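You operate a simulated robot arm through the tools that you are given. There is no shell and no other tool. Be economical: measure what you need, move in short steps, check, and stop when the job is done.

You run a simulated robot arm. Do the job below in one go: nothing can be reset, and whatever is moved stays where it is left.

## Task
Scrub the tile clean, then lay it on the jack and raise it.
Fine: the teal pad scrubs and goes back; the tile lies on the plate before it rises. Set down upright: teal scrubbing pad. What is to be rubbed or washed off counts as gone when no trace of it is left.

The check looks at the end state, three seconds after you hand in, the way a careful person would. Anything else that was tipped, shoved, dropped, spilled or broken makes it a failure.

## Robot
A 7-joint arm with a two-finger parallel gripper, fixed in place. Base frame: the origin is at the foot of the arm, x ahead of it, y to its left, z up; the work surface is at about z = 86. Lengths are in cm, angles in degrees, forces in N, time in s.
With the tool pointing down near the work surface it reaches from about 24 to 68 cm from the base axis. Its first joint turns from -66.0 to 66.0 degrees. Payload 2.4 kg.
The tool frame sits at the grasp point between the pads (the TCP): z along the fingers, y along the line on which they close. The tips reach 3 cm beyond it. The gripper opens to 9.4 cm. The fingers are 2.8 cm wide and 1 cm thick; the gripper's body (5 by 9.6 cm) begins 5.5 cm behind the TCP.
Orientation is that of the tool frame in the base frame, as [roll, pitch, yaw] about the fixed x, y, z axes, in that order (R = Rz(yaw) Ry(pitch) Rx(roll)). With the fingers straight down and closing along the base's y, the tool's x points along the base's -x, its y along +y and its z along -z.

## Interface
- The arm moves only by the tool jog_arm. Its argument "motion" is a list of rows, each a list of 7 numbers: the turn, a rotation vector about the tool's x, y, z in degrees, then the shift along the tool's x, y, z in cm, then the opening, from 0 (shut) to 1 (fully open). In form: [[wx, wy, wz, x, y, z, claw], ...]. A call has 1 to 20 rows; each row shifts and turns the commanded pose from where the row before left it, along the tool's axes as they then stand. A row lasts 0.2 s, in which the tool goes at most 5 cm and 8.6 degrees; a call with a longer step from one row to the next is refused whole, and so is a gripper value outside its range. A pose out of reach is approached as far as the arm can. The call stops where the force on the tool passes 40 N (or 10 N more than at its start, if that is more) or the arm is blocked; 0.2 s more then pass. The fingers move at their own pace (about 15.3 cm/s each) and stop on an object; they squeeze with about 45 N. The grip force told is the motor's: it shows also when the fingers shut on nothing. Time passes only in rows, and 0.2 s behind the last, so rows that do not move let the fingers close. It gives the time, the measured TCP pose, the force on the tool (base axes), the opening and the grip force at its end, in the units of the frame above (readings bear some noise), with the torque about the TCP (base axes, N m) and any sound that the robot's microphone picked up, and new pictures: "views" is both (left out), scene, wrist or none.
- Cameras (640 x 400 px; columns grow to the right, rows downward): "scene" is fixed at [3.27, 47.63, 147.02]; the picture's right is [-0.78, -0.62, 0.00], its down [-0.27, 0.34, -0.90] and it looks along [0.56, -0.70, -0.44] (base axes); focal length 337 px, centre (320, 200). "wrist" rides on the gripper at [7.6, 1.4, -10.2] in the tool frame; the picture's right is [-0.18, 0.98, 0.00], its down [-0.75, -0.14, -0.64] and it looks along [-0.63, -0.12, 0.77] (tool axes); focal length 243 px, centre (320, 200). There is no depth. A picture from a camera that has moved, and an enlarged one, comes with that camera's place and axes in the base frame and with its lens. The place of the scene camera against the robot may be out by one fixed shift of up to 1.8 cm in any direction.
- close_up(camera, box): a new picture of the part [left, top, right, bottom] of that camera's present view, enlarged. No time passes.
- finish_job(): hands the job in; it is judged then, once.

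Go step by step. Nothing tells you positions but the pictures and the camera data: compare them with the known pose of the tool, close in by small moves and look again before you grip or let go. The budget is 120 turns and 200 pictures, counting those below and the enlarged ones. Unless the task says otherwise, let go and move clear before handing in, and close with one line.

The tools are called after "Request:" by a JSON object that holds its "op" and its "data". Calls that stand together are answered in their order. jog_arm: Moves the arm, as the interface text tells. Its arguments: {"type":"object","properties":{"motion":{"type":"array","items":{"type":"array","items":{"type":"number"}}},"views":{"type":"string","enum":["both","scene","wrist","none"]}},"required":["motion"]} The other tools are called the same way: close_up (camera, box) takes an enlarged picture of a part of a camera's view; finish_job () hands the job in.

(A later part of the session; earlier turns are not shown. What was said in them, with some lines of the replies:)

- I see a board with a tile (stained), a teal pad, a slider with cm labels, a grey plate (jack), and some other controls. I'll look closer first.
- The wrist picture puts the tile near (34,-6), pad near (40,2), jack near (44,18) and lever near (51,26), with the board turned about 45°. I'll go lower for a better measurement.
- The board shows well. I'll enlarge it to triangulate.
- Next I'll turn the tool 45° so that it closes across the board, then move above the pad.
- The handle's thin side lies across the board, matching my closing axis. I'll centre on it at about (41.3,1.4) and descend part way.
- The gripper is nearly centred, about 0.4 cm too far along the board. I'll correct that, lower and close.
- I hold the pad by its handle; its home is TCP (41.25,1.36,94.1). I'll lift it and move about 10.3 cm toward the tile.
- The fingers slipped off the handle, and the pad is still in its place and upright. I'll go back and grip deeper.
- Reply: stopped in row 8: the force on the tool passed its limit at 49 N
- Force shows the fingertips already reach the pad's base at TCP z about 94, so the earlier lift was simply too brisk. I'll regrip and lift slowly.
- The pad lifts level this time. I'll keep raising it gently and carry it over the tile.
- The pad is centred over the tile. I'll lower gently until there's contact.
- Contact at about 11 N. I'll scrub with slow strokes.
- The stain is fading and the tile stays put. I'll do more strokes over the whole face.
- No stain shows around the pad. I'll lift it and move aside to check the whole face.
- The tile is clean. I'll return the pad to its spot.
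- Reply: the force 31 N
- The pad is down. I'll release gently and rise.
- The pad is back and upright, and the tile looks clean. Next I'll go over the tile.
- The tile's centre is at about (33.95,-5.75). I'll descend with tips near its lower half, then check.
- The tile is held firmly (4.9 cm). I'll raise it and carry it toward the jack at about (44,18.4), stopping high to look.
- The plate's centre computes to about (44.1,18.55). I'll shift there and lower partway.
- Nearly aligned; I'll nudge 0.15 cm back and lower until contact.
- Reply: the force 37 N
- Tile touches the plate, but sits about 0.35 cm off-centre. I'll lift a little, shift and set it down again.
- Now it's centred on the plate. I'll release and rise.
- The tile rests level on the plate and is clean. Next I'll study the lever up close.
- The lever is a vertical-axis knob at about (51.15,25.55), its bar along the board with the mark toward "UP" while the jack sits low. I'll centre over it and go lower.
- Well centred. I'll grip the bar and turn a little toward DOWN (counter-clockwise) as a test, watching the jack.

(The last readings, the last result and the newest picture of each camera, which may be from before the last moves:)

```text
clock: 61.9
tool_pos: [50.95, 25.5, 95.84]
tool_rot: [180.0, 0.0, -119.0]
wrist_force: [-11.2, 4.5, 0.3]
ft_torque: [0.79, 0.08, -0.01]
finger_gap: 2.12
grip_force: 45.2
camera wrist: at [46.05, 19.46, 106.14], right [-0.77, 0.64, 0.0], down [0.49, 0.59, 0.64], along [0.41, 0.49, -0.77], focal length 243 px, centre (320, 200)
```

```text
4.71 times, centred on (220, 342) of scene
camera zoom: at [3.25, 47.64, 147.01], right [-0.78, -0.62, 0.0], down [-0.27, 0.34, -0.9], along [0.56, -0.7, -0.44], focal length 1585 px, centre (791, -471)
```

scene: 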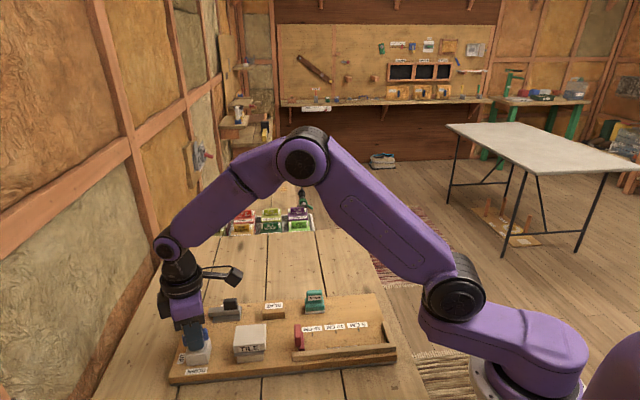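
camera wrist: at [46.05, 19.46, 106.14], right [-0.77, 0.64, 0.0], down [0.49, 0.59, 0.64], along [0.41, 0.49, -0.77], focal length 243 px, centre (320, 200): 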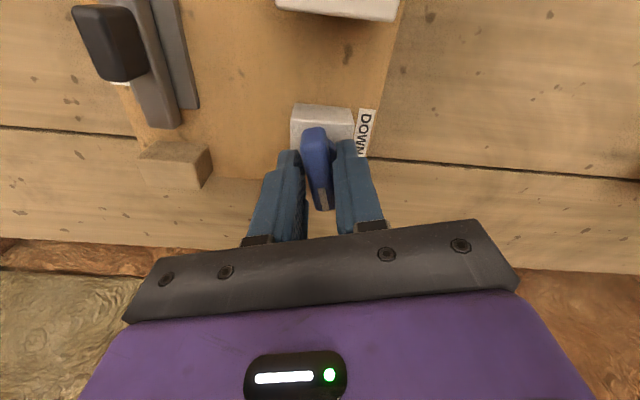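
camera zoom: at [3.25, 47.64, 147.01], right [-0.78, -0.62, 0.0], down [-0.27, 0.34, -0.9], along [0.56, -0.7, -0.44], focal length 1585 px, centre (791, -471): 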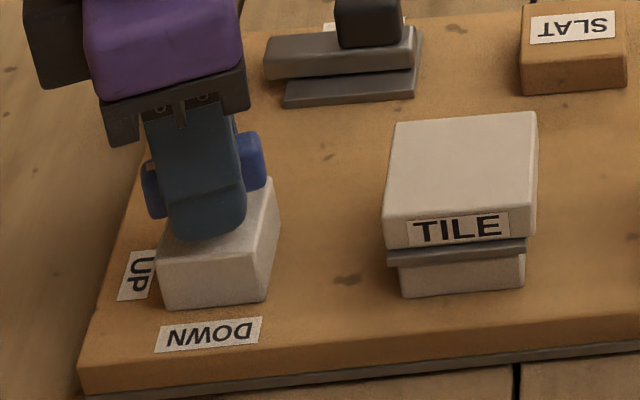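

The bar turns with the gripper. I'll continue the turn and watch the jack.

Request:
{"op": "jog_arm", "data": {"motion": [[0, 0, -5, 0, 0, 0, 0], [0, 0, -5, 0, 0, 0, 0], [0, 0, -5, 0, 0, 0, 0], [0, 0, -5, 0, 0, 0, 0], [0, 0, -5, 0, 0, 0, 0], [0, 0, 0, 0, 0, 0, 0]]}}

Request:
{"op": "close_up", "data": {"camera": "scene", "box": [160, 300, 280, 385]}}

Request:
{"op": "close_up", "data": {"camera": "wrist", "box": [240, 80, 420, 230]}}

```text
clock: 63.3
tool_pos: [50.99, 25.53, 95.83]
tool_rot: [179.9, -0.2, -93.9]
wrist_force: [-19.8, 2.9, -0.4]
ft_torque: [0.5, 0.57, -0.05]
finger_gap: 2.13
grip_force: 45.4
camera wrist: at [49.07, 17.95, 106.15], right [-0.97, 0.25, 0.0], down [0.19, 0.74, 0.64], along [0.16, 0.62, -0.77], focal length 243 px, centre (320, 200)
```

scene: 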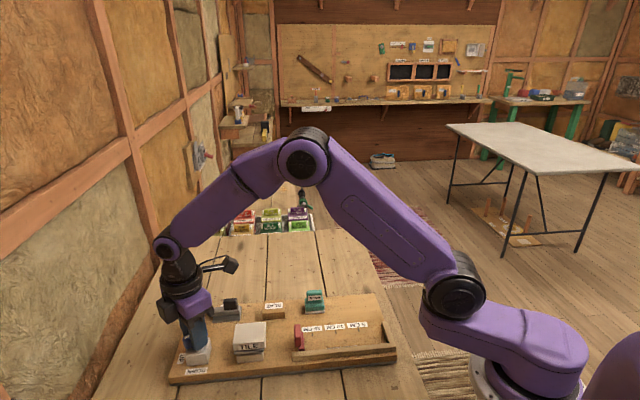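
wrist: 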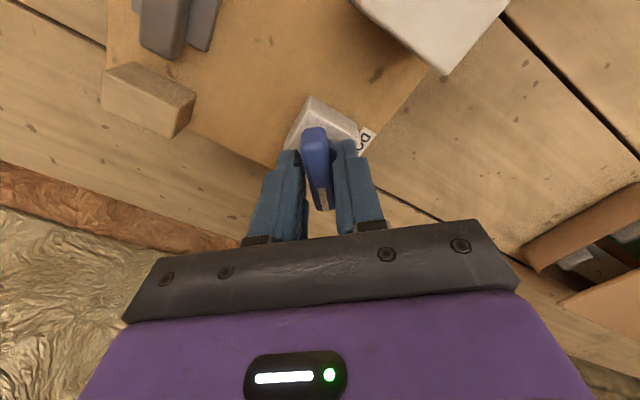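

```text
4.71 times, centred on (220, 342) of scene
camera zoom: at [3.23, 47.64, 147.02], right [-0.78, -0.62, 0.0], down [-0.27, 0.34, -0.9], along [0.56, -0.7, -0.44], focal length 1585 px, centre (791, -471)
```

zoom: 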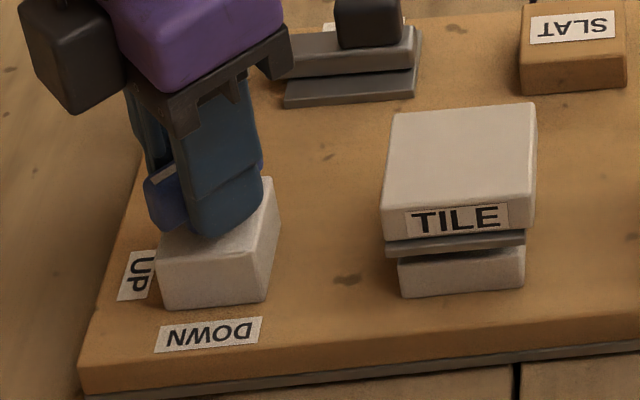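

```text
2.67 times, centred on (330, 155) of wrist
camera zoom: at [49.07, 17.95, 106.15], right [-0.97, 0.25, 0.0], down [0.19, 0.74, 0.64], along [0.16, 0.62, -0.77], focal length 647 px, centre (293, 320)
```

zoom: 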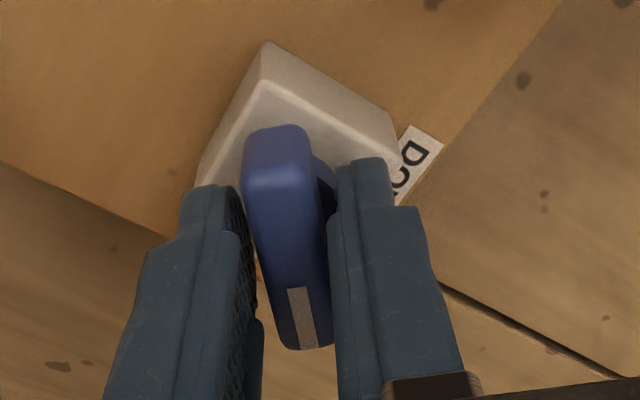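

The plate rises with this turn. I'll ease the side force with a small shift and keep turning.

Request:
{"op": "jog_arm", "data": {"motion": [[0, 0, 0, 0, 0.2, 0, 0], [0, 0, -5, 0, 0, 0, 0], [0, 0, -5, 0, 0, 0, 0], [0, 0, -5, 0, 0, 0, 0], [0, 0, -5, 0, 0, 0, 0], [0, 0, -5, 0, 0, 0, 0], [0, 0, 0, 0, 0, 0, 0]]}}

Request:
{"op": "close_up", "data": {"camera": "scene", "box": [160, 300, 280, 385]}}

```text
clock: 64.9
tool_pos: [50.85, 25.5, 95.91]
tool_rot: [-179.9, -0.1, -69.1]
wrist_force: [7.5, 4.1, 1.0]
ft_torque: [0.49, -0.07, 0.01]
finger_gap: 2.15
grip_force: 44.9
camera wrist: at [52.35, 17.8, 106.15], right [-0.98, -0.18, 0.0], down [-0.14, 0.75, 0.64], along [-0.12, 0.63, -0.77], focal length 243 px, centre (320, 200)
```

scene: 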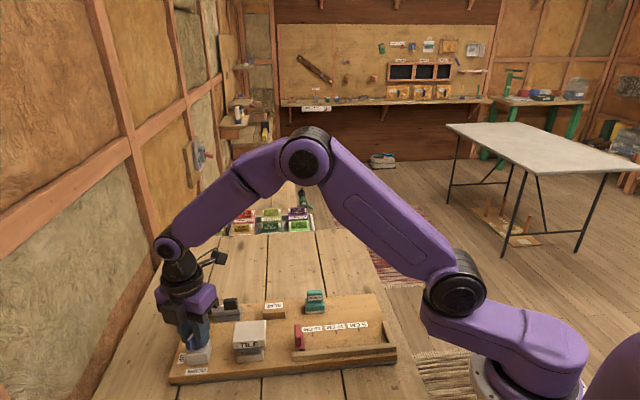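
wrist: 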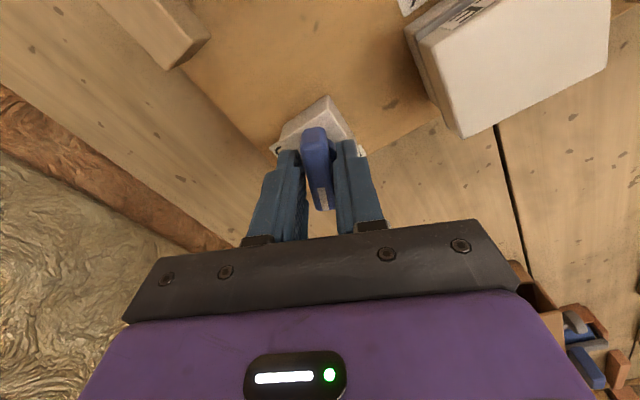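

```text
4.71 times, centred on (220, 342) of scene
camera zoom: at [3.33, 47.66, 147.01], right [-0.78, -0.62, 0.0], down [-0.27, 0.34, -0.9], along [0.56, -0.7, -0.44], focal length 1585 px, centre (791, -471)
```

zoom: 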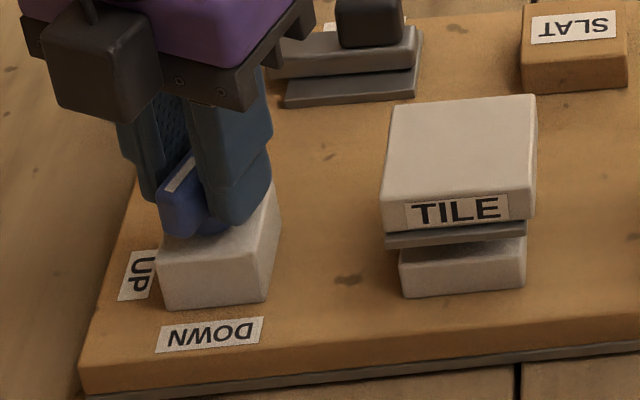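

Request:
{"op": "jog_arm", "data": {"motion": [[0, 0, -5, 0, 0, 0, 0], [0, 0, -5, 0, 0, 0, 0], [0, 0, -5, 0, 0, 0, 0], [0, 0, -5, 0, 0, 0, 0], [0, 0, -4, 0, 0, 0, 0], [0, 0, 0, 0, 0, 0, 0]]}}

Request:
{"op": "close_up", "data": {"camera": "scene", "box": [160, 300, 280, 385]}}

```text
clock: 66.3
tool_pos: [50.91, 25.51, 95.81]
tool_rot: [180.0, 0.0, -44.9]
wrist_force: [4.8, 8.1, -0.1]
ft_torque: [-0.01, -0.41, -0.03]
finger_gap: 2.1
grip_force: 44.7
camera wrist: at [55.22, 19.1, 106.15], right [-0.82, -0.57, 0.0], down [-0.43, 0.63, 0.64], along [-0.36, 0.53, -0.77], focal length 243 px, centre (320, 200)
```

scene: 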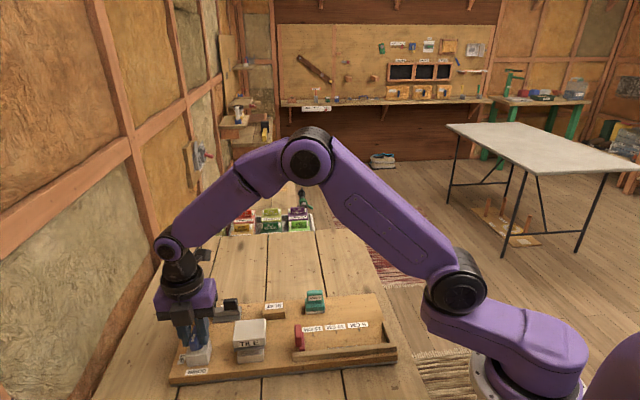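
wrist: 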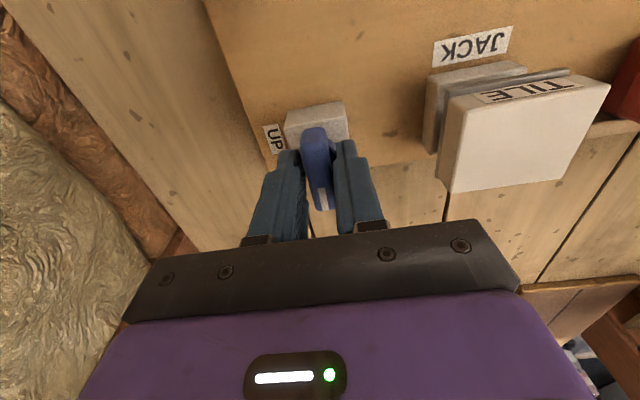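

```text
4.71 times, centred on (220, 342) of scene
camera zoom: at [3.33, 47.68, 147.0], right [-0.78, -0.62, 0.0], down [-0.27, 0.34, -0.9], along [0.56, -0.7, -0.44], focal length 1585 px, centre (791, -471)
```

zoom: 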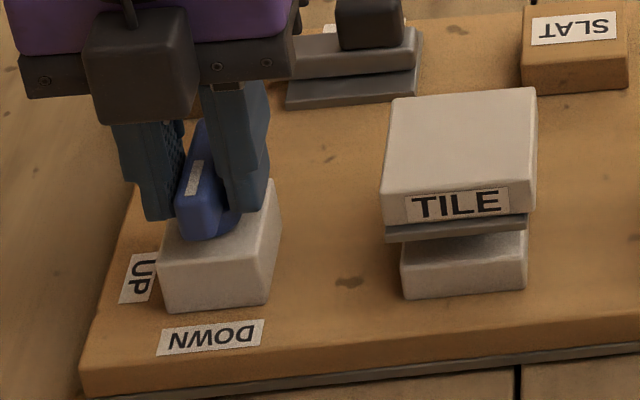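

Request:
{"op": "jog_arm", "data": {"motion": [[0, 0, -4, 0, 0, 0, 0], [0, 0, -4, 0, 0, 0, 0], [0, 0, -4, 0, 0, 0, 0], [0, 0, -4, 0, 0, 0, 0], [0, 0, 0, 0, 0, 0, 0]]}}

Request:
{"op": "close_up", "data": {"camera": "scene", "box": [160, 300, 280, 385]}}

```text
clock: 67.5
tool_pos: [50.93, 25.35, 95.89]
tool_rot: [180.0, 0.0, -29.1]
wrist_force: [1.3, 1.9, -0.7]
ft_torque: [0.27, -0.48, -1.06]
finger_gap: 2.19
grip_force: 44.7
camera wrist: at [56.88, 20.43, 106.23], right [-0.64, -0.77, 0.0], down [-0.59, 0.49, 0.64], along [-0.49, 0.41, -0.77], focal length 243 px, centre (320, 200)
```

scene: 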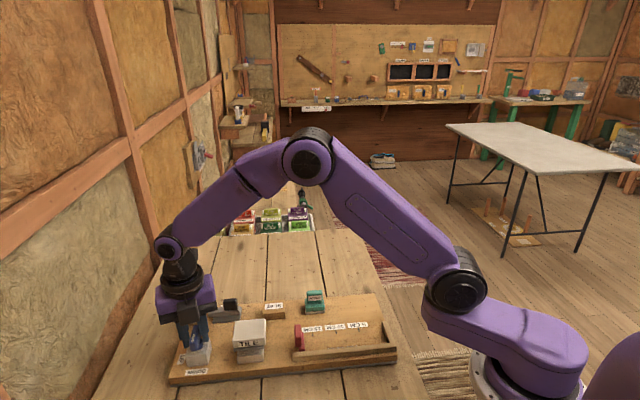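
wrist: 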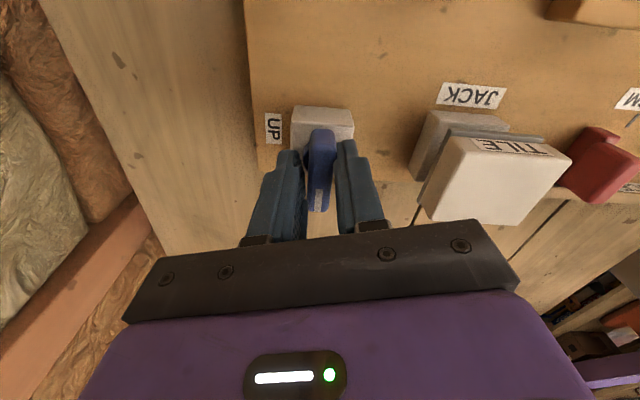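

```text
4.71 times, centred on (220, 342) of scene
camera zoom: at [3.27, 47.63, 147.02], right [-0.78, -0.62, 0.0], down [-0.27, 0.34, -0.9], along [0.56, -0.7, -0.44], focal length 1585 px, centre (791, -471)
```

zoom: 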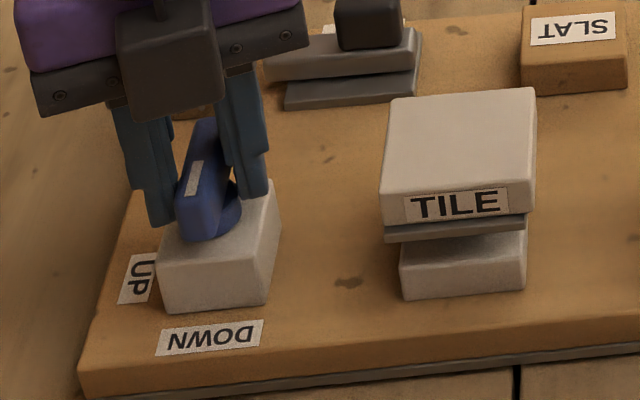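

Torque rose and the plate stopped: the lever has hit its upper stop with the tile raised. I'll release and lift away.

Request:
{"op": "jog_arm", "data": {"motion": [[0, 0, 0, 0, 0, 0, 0.3], [0, 0, 0, 0, 0, 0, 0.45], [0, 0, 0, 0, 0, 0, 0.45], [0, 0, 0, 0, 0, -1.5, 0.45], [0, 0, 0, 0, 0, -3, 0.45], [0, 0, 0, 0, 0, -4, 0.45], [0, 0, 0, 0, 0, -4, 0.45], [0, 0, 0, 0, 0, 0, 0.45]]}}

Request:
{"op": "close_up", "data": {"camera": "scene", "box": [160, 300, 280, 385]}}

Request:
{"op": "close_up", "data": {"camera": "wrist", "box": [240, 40, 480, 200]}}

```text
clock: 69.3
tool_pos: [50.68, 25.5, 108.43]
tool_rot: [179.9, 0.0, -29.0]
wrist_force: [-1.6, -0.5, 0.1]
ft_torque: [0.02, -0.01, 0.01]
finger_gap: 4.24
grip_force: 0.0
camera wrist: at [56.7, 20.59, 118.72], right [-0.64, -0.77, 0.0], down [-0.59, 0.49, 0.64], along [-0.49, 0.41, -0.77], focal length 243 px, centre (320, 200)
```

scene: 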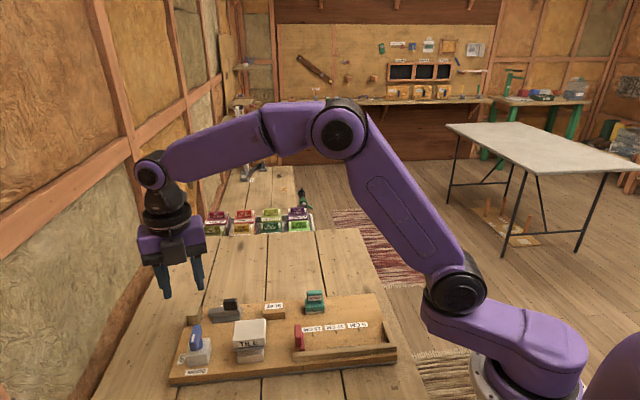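
wrist: 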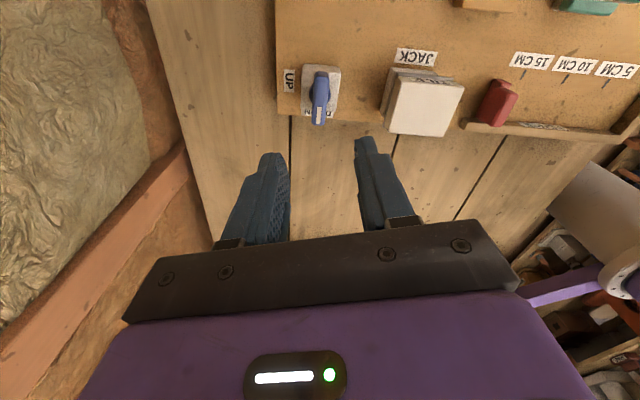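

```text
4.71 times, centred on (220, 342) of scene
camera zoom: at [3.27, 47.63, 147.02], right [-0.78, -0.62, 0.0], down [-0.27, 0.34, -0.9], along [0.56, -0.7, -0.44], focal length 1585 px, centre (791, -471)
```

zoom: 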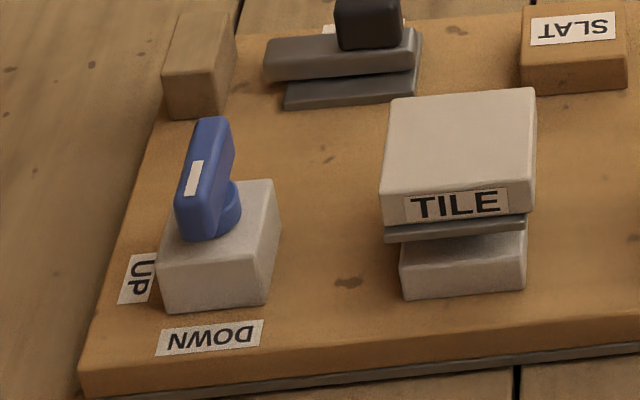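

```text
2.50 times, centred on (360, 120) of wrist
camera zoom: at [56.7, 20.59, 118.72], right [-0.64, -0.77, 0.0], down [-0.59, 0.49, 0.64], along [-0.49, 0.41, -0.77], focal length 606 px, centre (220, 400)
```

zoom: 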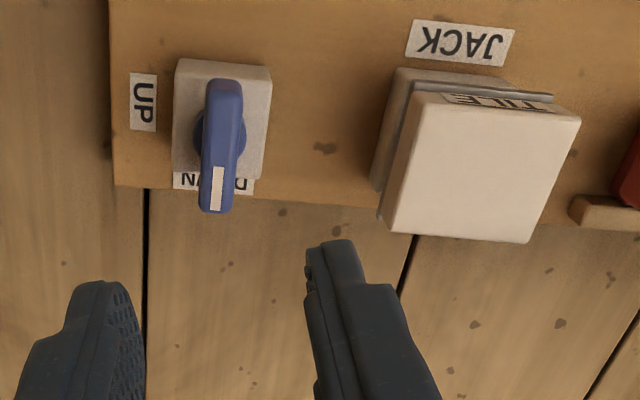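

The tile stays raised after release, though the lever's mark now points at DOWN; the labels run opposite to what the jack does. One last overall check.

Request:
{"op": "jog_arm", "data": {"motion": [[0, 0, 0, 0, 0, -2, 0.45], [0, 0, 0, 0, 0, 0, 0.45], [0, 0, 0, 0, 0, 0, 0.45], [0, 0, 0, 0, 0, 0, 0.45], [0, 0, 0, 0, 0, 0, 0.45], [0, 0, 0, 0, 0, 0, 0.45]], "views": "none"}}

Request:
{"op": "close_up", "data": {"camera": "scene", "box": [160, 280, 400, 390]}}

Request:
{"op": "close_up", "data": {"camera": "scene", "box": [215, 310, 285, 370]}}

```text
clock: 70.7
tool_pos: [50.75, 25.51, 110.35]
tool_rot: [179.9, -0.1, -28.9]
wrist_force: [-0.2, 0.1, -0.3]
ft_torque: [-0.01, -0.01, -0.02]
finger_gap: 4.21
grip_force: 0.0
```

```text
2.67 times, centred on (280, 335) of scene
camera zoom: at [3.27, 47.63, 147.02], right [-0.78, -0.62, 0.0], down [-0.27, 0.34, -0.9], along [0.56, -0.7, -0.44], focal length 898 px, centre (427, -160)
```

zoom: 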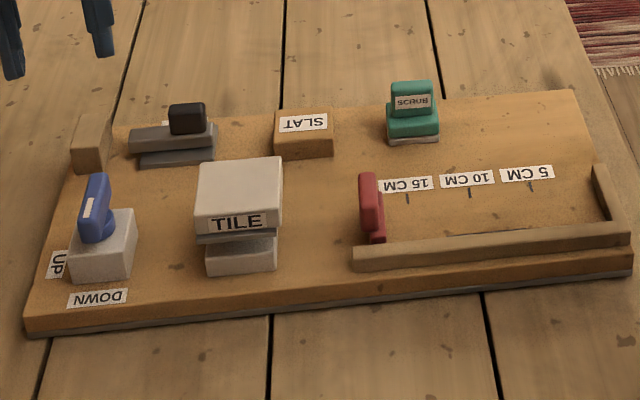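

```text
6.67 times, centred on (250, 340) of scene
camera zoom: at [3.27, 47.63, 147.02], right [-0.78, -0.62, 0.0], down [-0.27, 0.34, -0.9], along [0.56, -0.7, -0.44], focal length 2246 px, centre (787, -733)
```

zoom: 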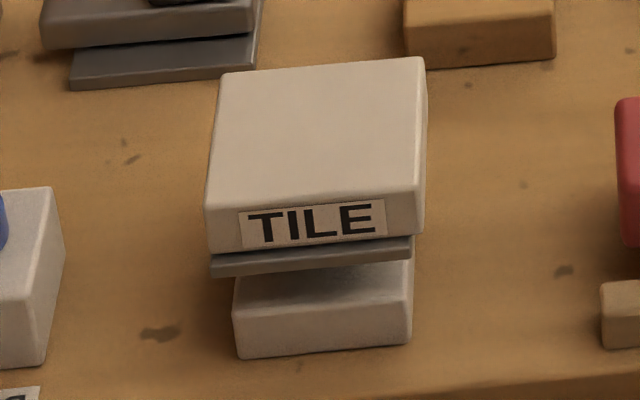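

The tile is clean, lies on the plate and is raised. The pad stands upright back in its place, everything else is undisturbed, and the arm is clear.

Request:
{"op": "finish_job", "data": {}}

```text
The job is handed in.
```

I scrubbed the tile clean, laid it on the jack and raised it to the lever's stop. The teal pad is back upright, within about 0.3 cm of where it started, after slipping from the grip once without tipping or moving. The lever's mark now points at DOWN: turning it from UP to DOWN is what raised the plate.
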